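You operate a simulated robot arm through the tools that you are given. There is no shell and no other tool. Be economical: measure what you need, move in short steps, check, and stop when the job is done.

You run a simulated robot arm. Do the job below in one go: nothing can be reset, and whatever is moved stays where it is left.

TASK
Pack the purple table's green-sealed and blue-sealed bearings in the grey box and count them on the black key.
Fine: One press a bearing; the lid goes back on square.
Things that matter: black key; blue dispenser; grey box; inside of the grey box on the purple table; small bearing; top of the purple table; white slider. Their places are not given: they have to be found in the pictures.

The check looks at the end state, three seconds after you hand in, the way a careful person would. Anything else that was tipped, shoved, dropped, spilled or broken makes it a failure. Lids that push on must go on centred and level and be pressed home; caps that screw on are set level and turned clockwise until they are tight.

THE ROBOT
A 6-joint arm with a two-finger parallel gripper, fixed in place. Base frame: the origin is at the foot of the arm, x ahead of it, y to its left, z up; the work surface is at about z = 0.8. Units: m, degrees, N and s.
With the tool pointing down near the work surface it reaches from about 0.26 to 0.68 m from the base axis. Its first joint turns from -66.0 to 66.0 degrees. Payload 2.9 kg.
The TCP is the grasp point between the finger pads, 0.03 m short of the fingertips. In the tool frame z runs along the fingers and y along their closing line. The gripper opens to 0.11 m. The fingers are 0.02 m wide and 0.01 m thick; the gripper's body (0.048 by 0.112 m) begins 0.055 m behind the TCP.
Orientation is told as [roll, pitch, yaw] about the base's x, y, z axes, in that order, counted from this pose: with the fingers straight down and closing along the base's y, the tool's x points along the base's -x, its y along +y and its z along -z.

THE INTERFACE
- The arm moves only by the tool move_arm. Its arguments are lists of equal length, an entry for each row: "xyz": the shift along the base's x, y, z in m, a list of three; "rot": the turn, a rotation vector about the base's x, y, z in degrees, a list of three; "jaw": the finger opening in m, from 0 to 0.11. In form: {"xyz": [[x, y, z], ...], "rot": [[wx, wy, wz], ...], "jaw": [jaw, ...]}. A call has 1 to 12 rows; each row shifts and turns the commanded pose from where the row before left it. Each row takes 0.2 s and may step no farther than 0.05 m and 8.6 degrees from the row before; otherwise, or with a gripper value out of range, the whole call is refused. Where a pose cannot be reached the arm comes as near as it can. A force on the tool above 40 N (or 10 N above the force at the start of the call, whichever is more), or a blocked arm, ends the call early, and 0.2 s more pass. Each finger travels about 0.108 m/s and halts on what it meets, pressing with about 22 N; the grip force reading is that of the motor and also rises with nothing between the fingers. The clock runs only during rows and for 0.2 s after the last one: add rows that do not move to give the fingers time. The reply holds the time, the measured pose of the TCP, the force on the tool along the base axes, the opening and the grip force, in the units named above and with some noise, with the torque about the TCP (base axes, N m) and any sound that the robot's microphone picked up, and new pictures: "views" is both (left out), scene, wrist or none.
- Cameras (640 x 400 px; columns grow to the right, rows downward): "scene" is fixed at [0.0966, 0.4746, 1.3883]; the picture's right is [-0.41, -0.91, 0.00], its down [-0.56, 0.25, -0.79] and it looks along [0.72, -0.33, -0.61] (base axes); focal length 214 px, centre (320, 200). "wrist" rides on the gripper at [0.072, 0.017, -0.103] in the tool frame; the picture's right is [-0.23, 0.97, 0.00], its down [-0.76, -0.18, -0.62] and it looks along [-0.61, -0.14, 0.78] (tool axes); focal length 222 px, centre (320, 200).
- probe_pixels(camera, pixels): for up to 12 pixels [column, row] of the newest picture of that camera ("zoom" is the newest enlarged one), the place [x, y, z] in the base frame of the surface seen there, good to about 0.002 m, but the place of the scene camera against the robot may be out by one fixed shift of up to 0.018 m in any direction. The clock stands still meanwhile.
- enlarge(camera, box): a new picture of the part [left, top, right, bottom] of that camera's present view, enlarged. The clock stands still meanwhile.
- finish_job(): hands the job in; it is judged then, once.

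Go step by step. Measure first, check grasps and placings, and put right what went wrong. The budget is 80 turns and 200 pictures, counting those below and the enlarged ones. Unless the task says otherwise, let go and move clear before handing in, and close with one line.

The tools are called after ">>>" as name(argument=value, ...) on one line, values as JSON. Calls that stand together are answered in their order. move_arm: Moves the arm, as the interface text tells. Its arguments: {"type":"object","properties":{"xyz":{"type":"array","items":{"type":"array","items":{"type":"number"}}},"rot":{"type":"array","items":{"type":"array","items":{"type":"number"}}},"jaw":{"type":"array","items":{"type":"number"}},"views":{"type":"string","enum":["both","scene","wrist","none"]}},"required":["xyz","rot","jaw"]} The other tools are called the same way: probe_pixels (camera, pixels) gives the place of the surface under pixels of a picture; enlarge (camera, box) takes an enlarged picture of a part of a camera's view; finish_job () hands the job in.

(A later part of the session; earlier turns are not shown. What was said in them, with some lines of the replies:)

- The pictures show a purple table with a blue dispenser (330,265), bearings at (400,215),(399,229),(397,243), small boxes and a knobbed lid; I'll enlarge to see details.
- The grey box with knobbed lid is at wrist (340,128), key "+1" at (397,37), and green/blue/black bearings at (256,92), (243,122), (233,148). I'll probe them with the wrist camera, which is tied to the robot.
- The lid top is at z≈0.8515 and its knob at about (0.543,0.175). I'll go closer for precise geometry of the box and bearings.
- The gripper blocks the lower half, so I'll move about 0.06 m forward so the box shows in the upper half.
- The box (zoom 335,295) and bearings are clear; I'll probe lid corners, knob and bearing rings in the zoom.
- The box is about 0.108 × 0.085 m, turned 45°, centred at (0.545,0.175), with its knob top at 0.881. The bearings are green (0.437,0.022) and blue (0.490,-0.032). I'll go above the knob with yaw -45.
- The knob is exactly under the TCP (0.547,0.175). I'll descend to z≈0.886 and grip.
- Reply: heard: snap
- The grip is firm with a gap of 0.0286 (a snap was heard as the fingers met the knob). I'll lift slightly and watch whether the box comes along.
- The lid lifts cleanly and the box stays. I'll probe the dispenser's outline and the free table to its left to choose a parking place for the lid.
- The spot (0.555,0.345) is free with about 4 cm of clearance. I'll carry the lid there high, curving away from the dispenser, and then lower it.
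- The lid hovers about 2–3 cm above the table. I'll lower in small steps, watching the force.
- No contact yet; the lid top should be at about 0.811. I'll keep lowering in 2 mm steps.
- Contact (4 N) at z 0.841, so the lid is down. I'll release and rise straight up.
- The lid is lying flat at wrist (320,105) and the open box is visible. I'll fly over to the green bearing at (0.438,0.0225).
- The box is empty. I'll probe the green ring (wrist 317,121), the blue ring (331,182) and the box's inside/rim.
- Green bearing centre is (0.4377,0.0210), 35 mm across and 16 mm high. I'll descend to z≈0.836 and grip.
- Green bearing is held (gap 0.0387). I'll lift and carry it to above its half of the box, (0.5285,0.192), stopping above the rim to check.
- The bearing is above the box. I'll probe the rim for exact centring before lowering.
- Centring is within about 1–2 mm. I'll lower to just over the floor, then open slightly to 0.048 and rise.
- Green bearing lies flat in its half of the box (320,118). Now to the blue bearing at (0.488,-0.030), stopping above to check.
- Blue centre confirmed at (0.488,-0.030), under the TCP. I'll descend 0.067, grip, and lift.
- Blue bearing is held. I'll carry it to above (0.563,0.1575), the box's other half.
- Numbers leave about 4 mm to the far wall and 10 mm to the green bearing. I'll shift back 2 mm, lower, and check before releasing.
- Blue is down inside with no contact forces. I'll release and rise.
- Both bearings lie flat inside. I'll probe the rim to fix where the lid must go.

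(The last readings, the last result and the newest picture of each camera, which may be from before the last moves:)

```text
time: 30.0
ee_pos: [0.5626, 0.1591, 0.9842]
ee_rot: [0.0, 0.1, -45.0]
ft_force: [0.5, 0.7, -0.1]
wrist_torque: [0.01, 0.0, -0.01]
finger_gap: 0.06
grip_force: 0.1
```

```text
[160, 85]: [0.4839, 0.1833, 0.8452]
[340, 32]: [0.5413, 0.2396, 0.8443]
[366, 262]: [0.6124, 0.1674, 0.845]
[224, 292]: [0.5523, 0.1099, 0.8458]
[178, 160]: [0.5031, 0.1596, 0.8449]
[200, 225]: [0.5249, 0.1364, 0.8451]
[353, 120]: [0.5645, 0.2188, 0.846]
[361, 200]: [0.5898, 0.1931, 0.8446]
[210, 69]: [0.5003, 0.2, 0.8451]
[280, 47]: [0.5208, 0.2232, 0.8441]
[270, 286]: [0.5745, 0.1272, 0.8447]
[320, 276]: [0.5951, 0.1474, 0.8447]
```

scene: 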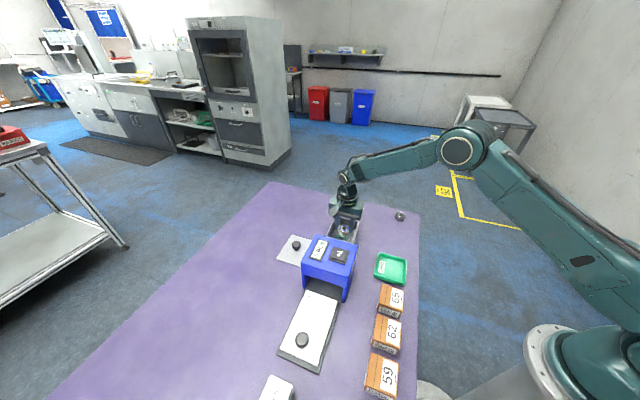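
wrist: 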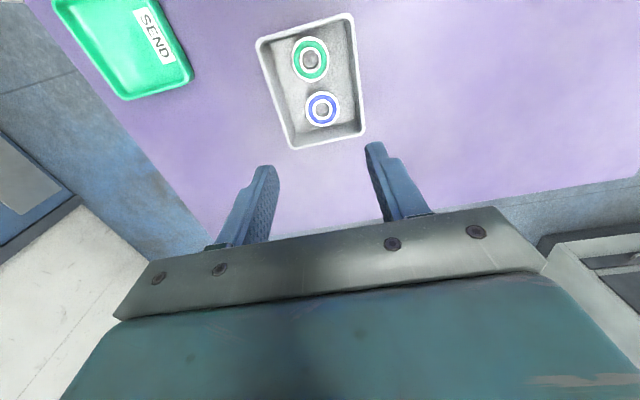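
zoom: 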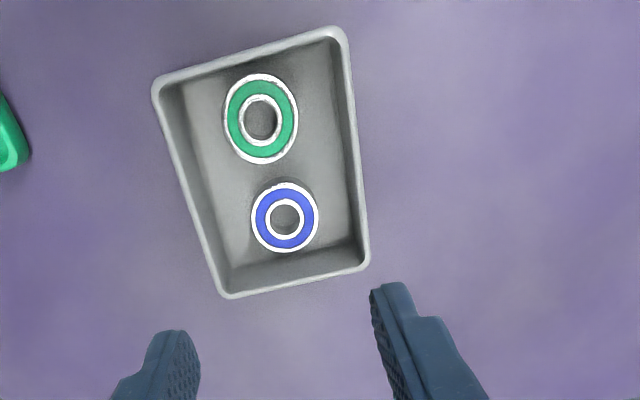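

The rim centre agrees with the original lid pose (0.546–0.548, 0.175). Now back above the lid at (0.556,0.345).

>>> move_arm(xyz=[[-0.0015, 0.0464, 0], [-0.0015, 0.0464, 0], [-0.0015, 0.0464, 0], [-0.0015, 0.0463, 0], [0, 0, -0.04], [0, 0, 0]], rot=[[0, 0, 0], [0, 0, 0], [0, 0, 0], [0, 0, 0], [0, 0, 0], [0, 0, 0]], jaw=[0.06, 0.06, 0.06, 0.06, 0.06, 0.06], views="wrist")

>>> enlarge(camera="wrist", box=[160, 0, 480, 200])

```text
time: 31.4
ee_pos: [0.5567, 0.3458, 0.9446]
ee_rot: [0.1, 0.0, -45.0]
ft_force: [0.4, -0.2, 0.1]
wrist_torque: [0.02, 0.01, 0.0]
finger_gap: 0.0605
grip_force: 0.0
```

wrist: 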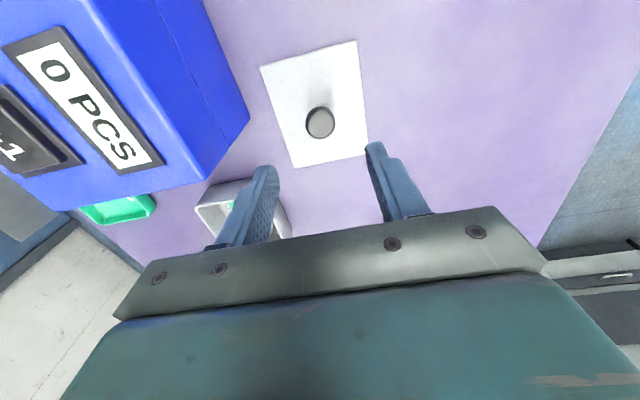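

```text
2.00 times, centred on (320, 100) of wrist
```

zoom: 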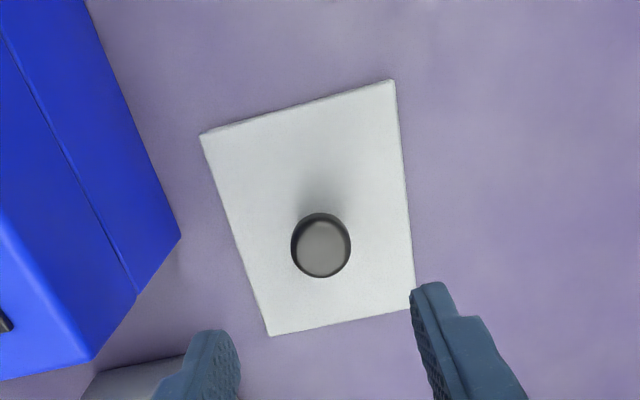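

The lid is undisturbed; I'll probe its knob and corners, plus the key while visible from the last picture.

>>> probe_pixels(camera="zoom", pixels=[[323, 247], [296, 247], [346, 247], [323, 225], [323, 272], [206, 140], [390, 86], [411, 306], [271, 330], [300, 200]])

```text
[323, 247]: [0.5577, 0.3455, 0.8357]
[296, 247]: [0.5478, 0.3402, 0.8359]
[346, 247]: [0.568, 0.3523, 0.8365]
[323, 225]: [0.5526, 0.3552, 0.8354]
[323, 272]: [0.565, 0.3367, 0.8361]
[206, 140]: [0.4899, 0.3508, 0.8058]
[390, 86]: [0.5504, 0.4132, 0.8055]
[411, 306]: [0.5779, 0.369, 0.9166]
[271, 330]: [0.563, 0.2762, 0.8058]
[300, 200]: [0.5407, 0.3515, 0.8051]
```

Knob at (0.5577,0.346), matching the TCP. I'll descend to the same grip height, grip, and lift the lid.

>>> move_arm(xyz=[[0, 0, -0.04], [0, 0, -0.04], [0, 0, -0.021], [0, 0, 0], [0, 0, 0], [0, 0, 0], [0, 0, 0.02], [0, 0, 0.04], [0, 0, 0.05], [0, 0, 0.045], [0, 0, 0]], rot=[[0, 0, 0], [0, 0, 0], [0, 0, 0], [0, 0, 0], [0, 0, 0], [0, 0, 0], [0, 0, 0], [0, 0, 0], [0, 0, 0], [0, 0, 0], [0, 0, 0]], jaw=[0.06, 0.06, 0.06, 0.03, 0.01, 0.01, 0.01, 0.01, 0.01, 0.01, 0.01])

```text
time: 33.8
ee_pos: [0.555, 0.3455, 0.996]
ee_rot: [0.0, 0.0, -44.9]
ft_force: [0.6, -0.6, -0.5]
wrist_torque: [0.01, -0.02, -0.02]
finger_gap: 0.0284
grip_force: 21.9
```

scene: 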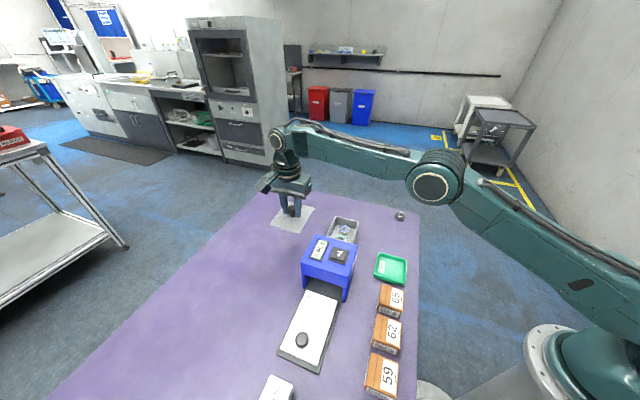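
wrist: 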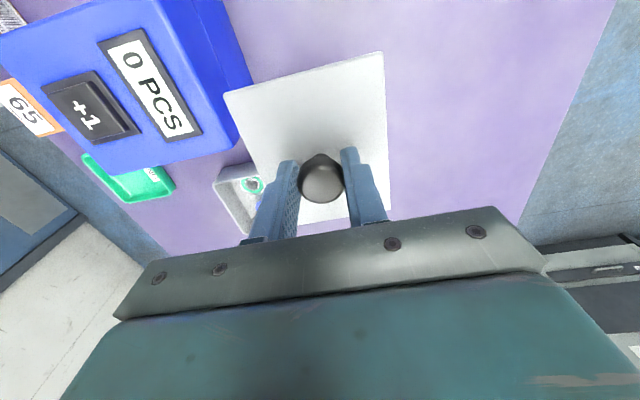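

The lid is held in the same attitude as before. I'll carry it back over the box and stop about 2 cm above seating.

>>> move_arm(xyz=[[0.01, -0.02, 0], [0.01, -0.04, 0], [0, -0.04, 0], [-0.01, -0.04, 0], [-0.02, -0.03, 0], [0, 0, -0.05], [0, 0, -0.041], [0, 0, 0]], rot=[[0, 0, 0], [0, 0, 0], [0, 0, 0], [0, 0, 0], [0, 0, 0], [0, 0, 0], [0, 0, 0], [0, 0, 0]], jaw=[0.01, 0.01, 0.01, 0.01, 0.01, 0.01, 0.01, 0.01])

>>> enlarge(camera="scene", box=[300, 190, 396, 250])

>>> enlarge(camera="wrist", box=[180, 20, 440, 220])

```text
time: 35.6
ee_pos: [0.5464, 0.174, 0.9062]
ee_rot: [0.1, 0.0, -45.0]
ft_force: [0.4, 0.4, -0.2]
wrist_torque: [0.0, -0.01, -0.02]
finger_gap: 0.0284
grip_force: 21.9
```

scene: 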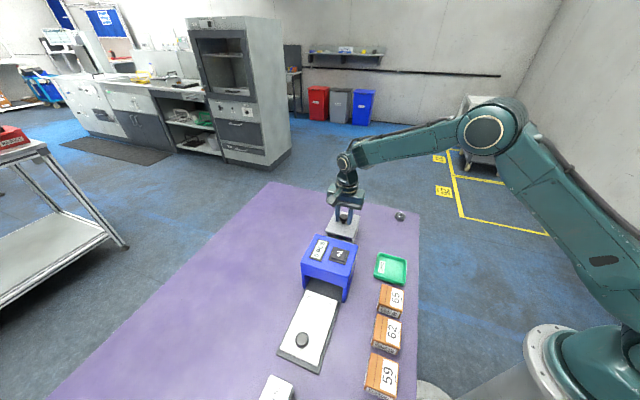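
wrist: 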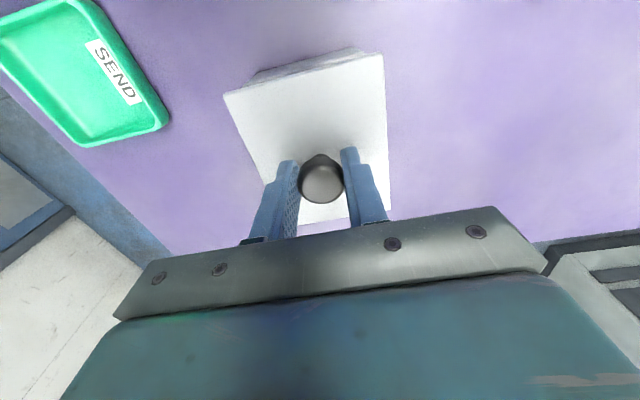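

```text
6.67 times, centred on (348, 220) of scene
```

zoom: 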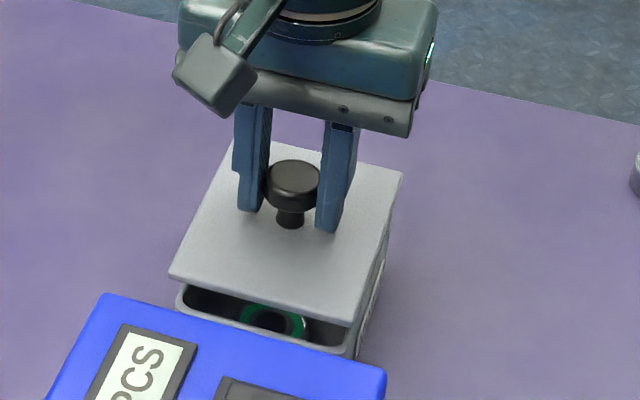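

```text
2.00 times, centred on (310, 120) of wrist
```

zoom: 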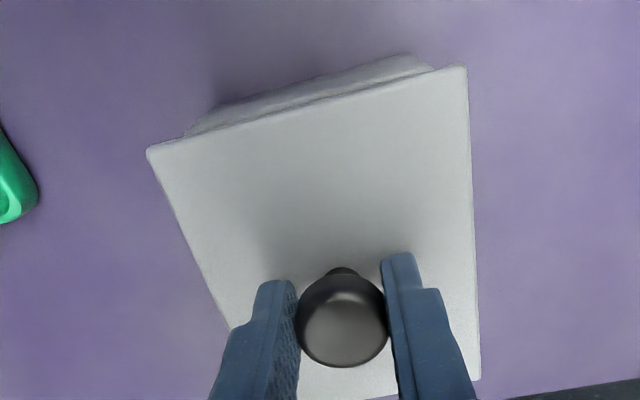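

The lid and rim are parallel and centred (rim shows evenly, zoom 190 and 435 vs lid 150 and 470). I'll lower in small steps.

>>> move_arm(xyz=[[0, 0, -0.008], [0, 0, -0.006], [0, 0, -0.004], [0, 0, 0]], rot=[[0, 0, 0], [0, 0, 0], [0, 0, 0], [0, 0, 0]], jaw=[0.01, 0.01, 0.01, 0.01], views="none")

>>> move_arm(xyz=[[0, 0, -0.0015], [0, 0, -0.0015], [0, 0, 0]], rot=[[0, 0, 0], [0, 0, 0], [0, 0, 0]], jaw=[0.01, 0.01, 0.01], views="both")

>>> enlarge(camera="scene", box=[300, 190, 396, 250])

```text
time: 36.6
ee_pos: [0.5468, 0.1747, 0.8873]
ee_rot: [0.1, 0.0, -45.0]
ft_force: [-0.1, -0.4, -0.8]
wrist_torque: [0.01, 0.03, 0.0]
finger_gap: 0.0284
grip_force: 22.0
```

```text
time: 37.4
ee_pos: [0.5458, 0.1757, 0.8864]
ee_rot: [0.1, 0.0, -45.1]
ft_force: [-17.0, -1.1, 25.0]
wrist_torque: [-0.15, 0.24, -0.05]
finger_gap: 0.0286
grip_force: 21.7
heard: snap
```

scene: 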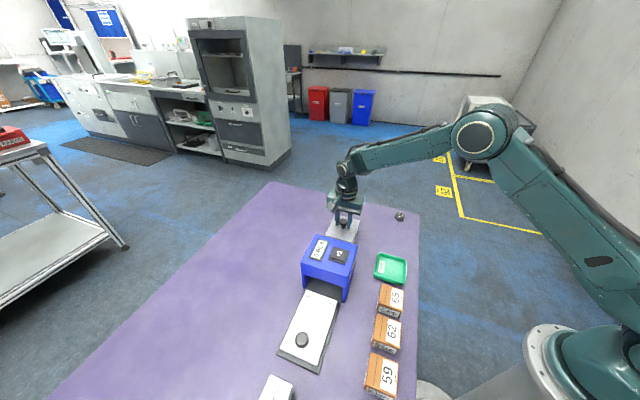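
wrist: 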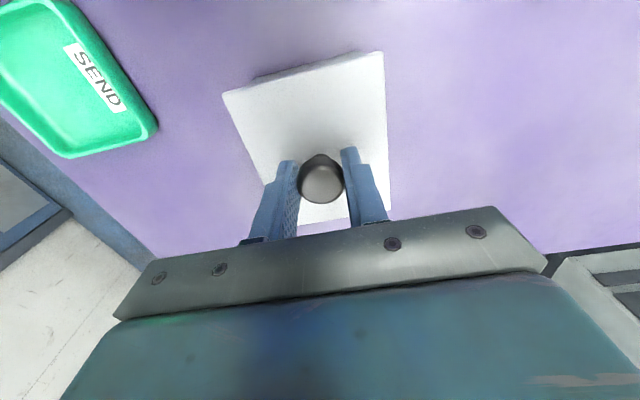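

```text
6.67 times, centred on (348, 220) of scene
```

zoom: 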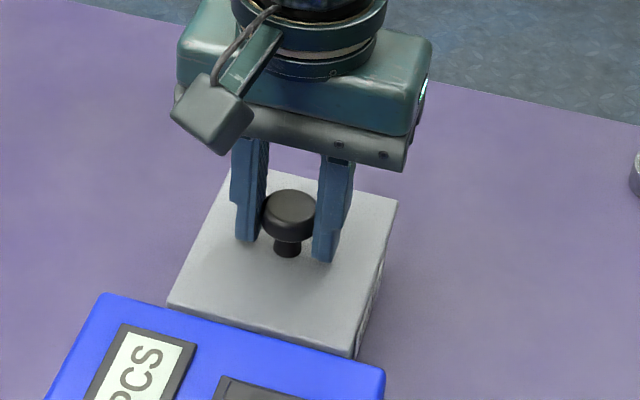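

A snap was heard at z 0.8864, the original seated height, with 25 N of push. I'll relax, release and rise to inspect.

>>> move_arm(xyz=[[0, 0, 0.0015], [0, 0, 0], [0, 0, 0], [0, 0, 0.03], [0, 0, 0.04], [0, 0, 0.03], [0, 0, 0]], rot=[[0, 0, 0], [0, 0, 0], [0, 0, 0], [0, 0, 0], [0, 0, 0], [0, 0, 0], [0, 0, 0]], jaw=[0.01, 0.04, 0.06, 0.06, 0.06, 0.06, 0.06], views="wrist")

>>> enlarge(camera="wrist", box=[160, 0, 480, 200])

>>> enlarge(camera="scene", box=[300, 200, 396, 260])

```text
time: 39.0
ee_pos: [0.547, 0.174, 0.9869]
ee_rot: [0.1, -0.1, -45.0]
ft_force: [-0.1, 0.7, -1.4]
wrist_torque: [-0.02, -0.01, -0.02]
finger_gap: 0.0599
grip_force: 0.1
```

wrist: 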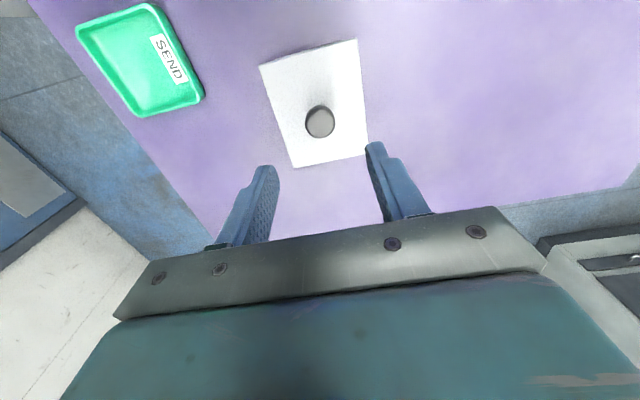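

```text
2.00 times, centred on (320, 100) of wrist
```

zoom: 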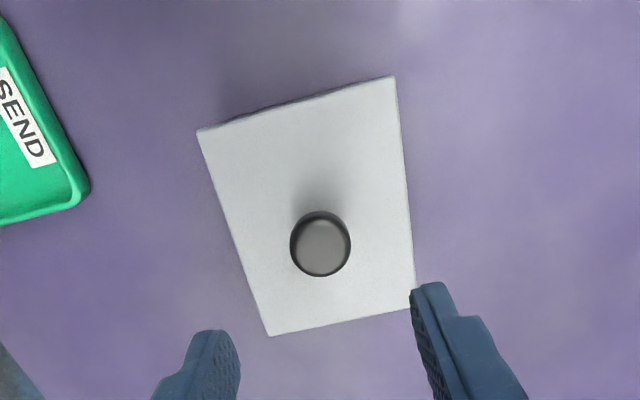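

```text
6.67 times, centred on (348, 230) of scene
```

zoom: 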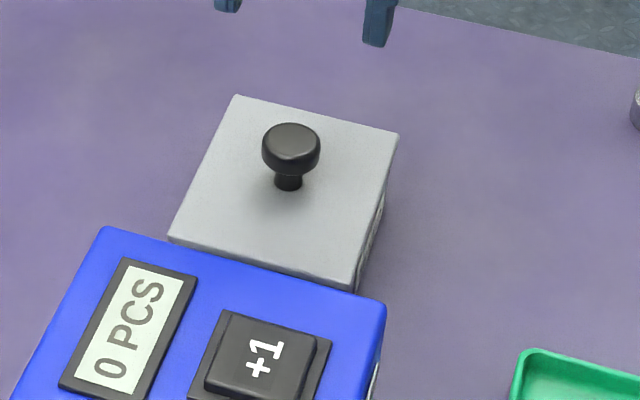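

The lid looks square. I'll probe its corner heights for level and locate the key and display in the scene.

>>> probe_pixels(camera="wrist", pixels=[[263, 69], [354, 43], [364, 150], [295, 163], [320, 123], [280, 90], [345, 80], [340, 150]])

>>> probe_pixels(camera="zoom", pixels=[[262, 358], [225, 385], [310, 375], [236, 316], [318, 338], [125, 330], [290, 135]])

```text
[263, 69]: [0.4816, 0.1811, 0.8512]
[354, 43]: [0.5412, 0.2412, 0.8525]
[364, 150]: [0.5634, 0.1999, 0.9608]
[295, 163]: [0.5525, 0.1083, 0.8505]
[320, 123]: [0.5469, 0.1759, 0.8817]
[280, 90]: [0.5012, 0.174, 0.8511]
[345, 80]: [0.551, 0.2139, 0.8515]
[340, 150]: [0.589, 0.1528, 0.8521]
```

```text
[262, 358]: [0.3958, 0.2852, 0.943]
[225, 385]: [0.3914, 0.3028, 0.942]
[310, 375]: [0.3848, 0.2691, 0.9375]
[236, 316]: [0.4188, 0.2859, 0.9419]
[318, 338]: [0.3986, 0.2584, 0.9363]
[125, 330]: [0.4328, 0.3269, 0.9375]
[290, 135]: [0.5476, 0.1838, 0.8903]
```

The lid is level (0.8505–0.8525) at its original place. Key centre is about (0.396,0.277) with its top at 0.934; I'll go above it with the fingers closed.

>>> move_arm(xyz=[[0, 0, 0.035], [-0.0375, 0.0255, 0], [-0.0375, 0.0255, 0], [-0.0375, 0.0255, 0], [-0.0375, 0.0255, 0], [0, 0, 0], [0, 0, 0]], rot=[[0, 0, 0], [0, 0, 0], [0, 0, 0], [0, 0, 0], [0, 0, 0], [0, 0, 0], [0, 0, 0]], jaw=[0.05, 0.03, 0.01, 0, 0, 0, 0])

>>> enlarge(camera="wrist", box=[180, 40, 436, 200])

```text
time: 40.6
ee_pos: [0.3972, 0.2768, 1.0207]
ee_rot: [0.1, 0.1, -45.0]
ft_force: [-0.3, -0.7, 0.2]
wrist_torque: [0.03, -0.02, 0.01]
finger_gap: 0.0
grip_force: 22.4
```

scene: 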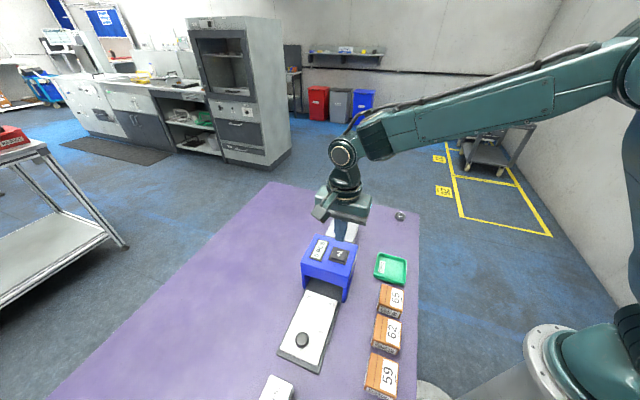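
wrist: 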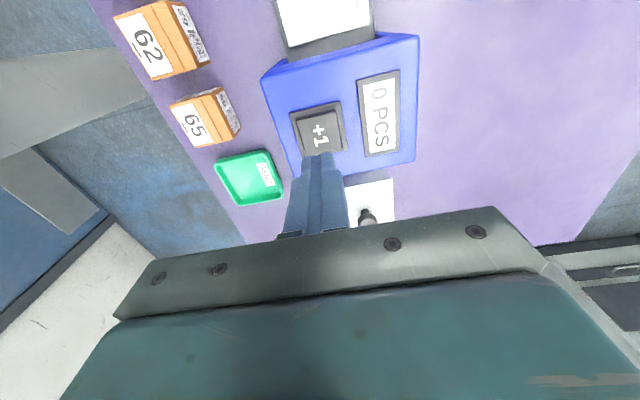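

```text
2.50 times, centred on (308, 120) of wrist
```

zoom: 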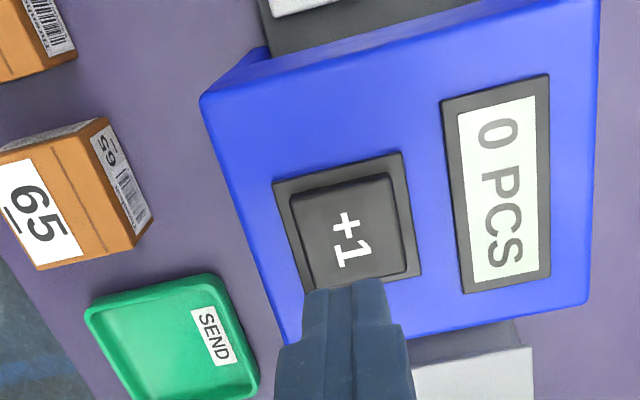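

>>> probe_pixels(camera="zoom", pixels=[[300, 200], [385, 182], [402, 268], [322, 280], [350, 230], [345, 170], [280, 200], [410, 230], [430, 230]])

```text
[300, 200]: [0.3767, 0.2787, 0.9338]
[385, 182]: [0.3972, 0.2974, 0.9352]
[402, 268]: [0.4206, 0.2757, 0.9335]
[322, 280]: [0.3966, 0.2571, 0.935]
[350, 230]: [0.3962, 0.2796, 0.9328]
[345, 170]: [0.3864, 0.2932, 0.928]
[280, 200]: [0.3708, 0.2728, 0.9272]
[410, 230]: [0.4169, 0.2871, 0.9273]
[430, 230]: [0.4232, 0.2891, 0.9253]
```

Key centre is (0.398,0.277), right under the fingertips. I'll lower close to it and then press gently in millimetre steps.

>>> move_arm(xyz=[[0.001, 0, -0.03], [0, 0, -0.02], [0, 0, -0.004], [0, 0, 0]], rot=[[0, 0, 0], [0, 0, 0], [0, 0, 0], [0, 0, 0]], jaw=[0, 0, 0, 0], views="none")

>>> move_arm(xyz=[[0, 0, -0.003], [0, 0, -0.001], [0, 0, 0]], rot=[[0, 0, 0], [0, 0, 0], [0, 0, 0]], jaw=[0, 0, 0], views="wrist")

```text
time: 41.6
ee_pos: [0.3985, 0.2766, 0.9666]
ee_rot: [0.0, 0.0, -45.0]
ft_force: [-0.4, 0.8, -0.7]
wrist_torque: [0.03, 0.02, 0.01]
finger_gap: 0.0
grip_force: 22.7
```

```text
time: 42.4
ee_pos: [0.3967, 0.2776, 0.9622]
ee_rot: [0.0, -0.1, -45.1]
ft_force: [-0.3, 0.5, 1.8]
wrist_torque: [-0.02, -0.04, -0.02]
finger_gap: 0.0
grip_force: 22.0
```

wrist: 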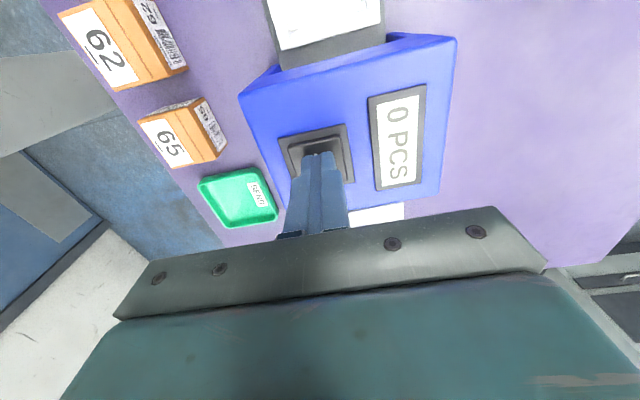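

Light contact (1.8 N), and the display still reads 0. I'll press a little further.

>>> move_arm(xyz=[[0, 0, -0.001], [0, 0, -0.001], [0, 0, 0]], rot=[[0, 0, 0], [0, 0, 0], [0, 0, 0]], jaw=[0, 0, 0], views="wrist")

```text
time: 43.2
ee_pos: [0.3967, 0.2787, 0.96]
ee_rot: [0.0, 0.0, -45.1]
ft_force: [1.3, 0.1, 3.3]
wrist_torque: [-0.02, -0.06, -0.01]
finger_gap: 0.0
grip_force: 22.2
heard: click
```

wrist: 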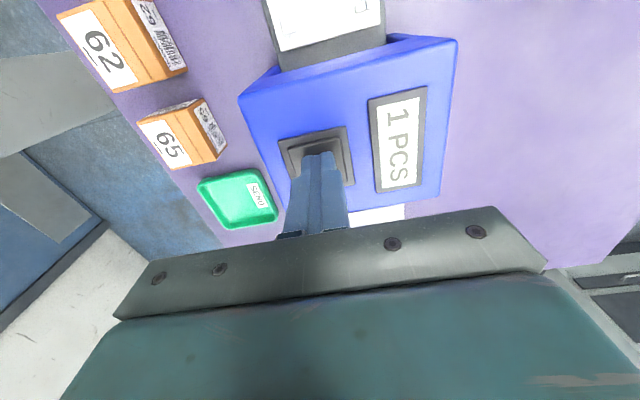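

A click was heard and the display reads 1 PCS. I'll lift fully to release the key, checking before the second press.

>>> move_arm(xyz=[[0, 0, 0.01], [0, 0, 0.005], [0, 0, 0]], rot=[[0, 0, 0], [0, 0, 0], [0, 0, 0]], jaw=[0, 0, 0], views="wrist")

```text
time: 44.0
ee_pos: [0.3974, 0.2778, 0.9761]
ee_rot: [0.0, 0.0, -44.9]
ft_force: [0.6, 0.1, -0.9]
wrist_torque: [0.01, 0.02, 0.01]
finger_gap: 0.0003
grip_force: 22.6
```

wrist: 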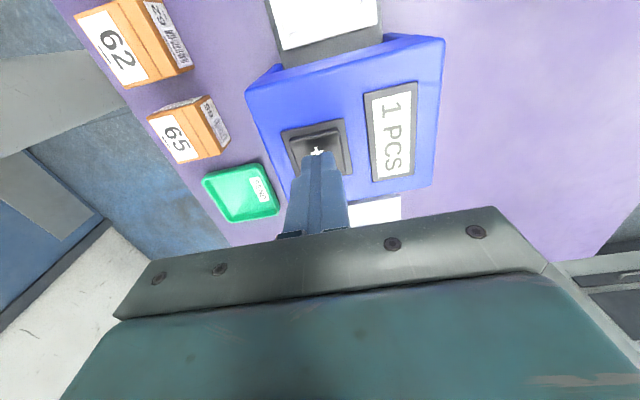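

Still 1 PCS and the key is free. Second press, the same depth.

>>> move_arm(xyz=[[0, 0, -0.009], [0, 0, -0.003], [0, 0, -0.0015], [0, 0, -0.0015], [0, 0, 0]], rot=[[0, 0, 0], [0, 0, 0], [0, 0, 0], [0, 0, 0], [0, 0, 0]], jaw=[0, 0, 0, 0, 0], views="wrist")

```text
time: 45.2
ee_pos: [0.3964, 0.2769, 0.9623]
ee_rot: [0.1, 0.0, -45.0]
ft_force: [-0.4, 1.7, 3.5]
wrist_torque: [0.04, 0.02, -0.02]
finger_gap: 0.0001
grip_force: 22.1
heard: click
```

wrist: 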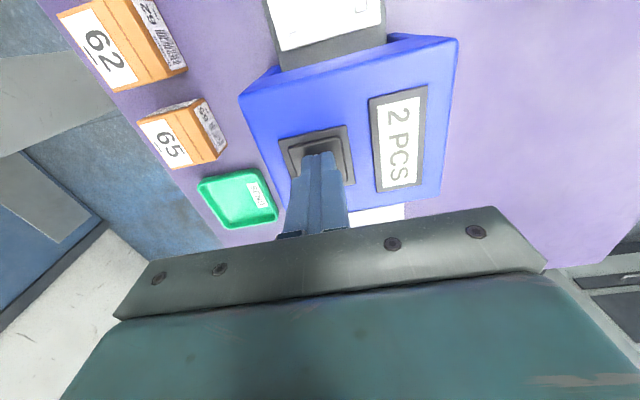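

The display reads 2 PCS. I'll rise clear and take a last look.

>>> move_arm(xyz=[[0, 0, 0.03], [0, 0, 0.05], [0, 0, 0.05], [0, 0, 0.05], [0, 0, 0.02], [0, 0, 0]], rot=[[0, 0, 0], [0, 0, 0], [0, 0, 0], [0, 0, 0], [0, 0, 0], [0, 0, 0]], jaw=[0, 0, 0, 0, 0, 0])

>>> enlarge(camera="scene", box=[270, 195, 430, 295])

```text
time: 46.6
ee_pos: [0.3957, 0.2775, 1.1614]
ee_rot: [-0.1, 0.0, -45.0]
ft_force: [0.2, -0.3, 0.5]
wrist_torque: [0.0, -0.01, 0.0]
finger_gap: 0.0
grip_force: 21.6
```

scene: 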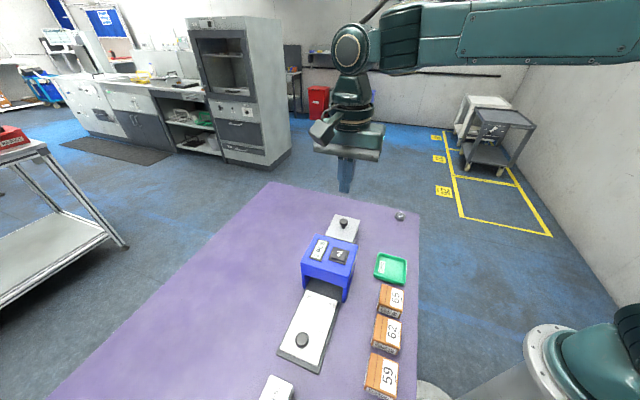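
wrist: 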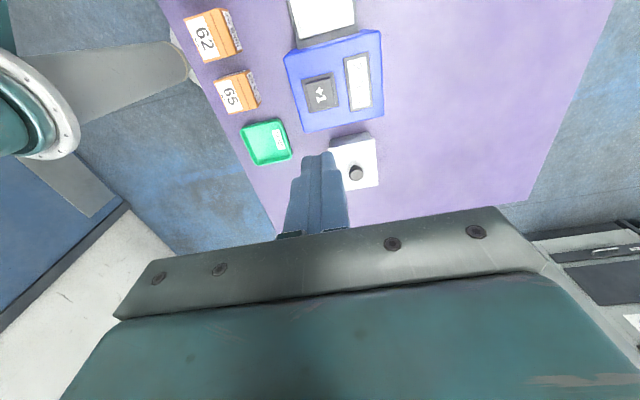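

```text
4.00 times, centred on (350, 245) of scene
```

zoom: 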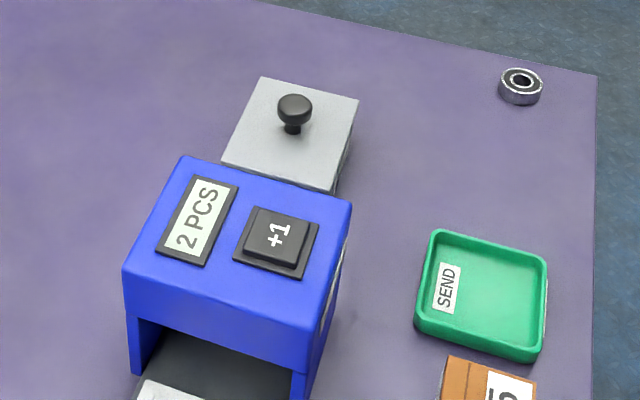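

The counter shows 2 PCS, the lid sits square and level on the grey box, and the black-sealed bearing and everything else are untouched, so I'm handing in.

>>> finish_job()

```text
The job is handed in.
```

The green-sealed and blue-sealed bearings are in the grey box, the lid is snapped back on square and level, and the counter reads 2 PCS after two presses of the black key.
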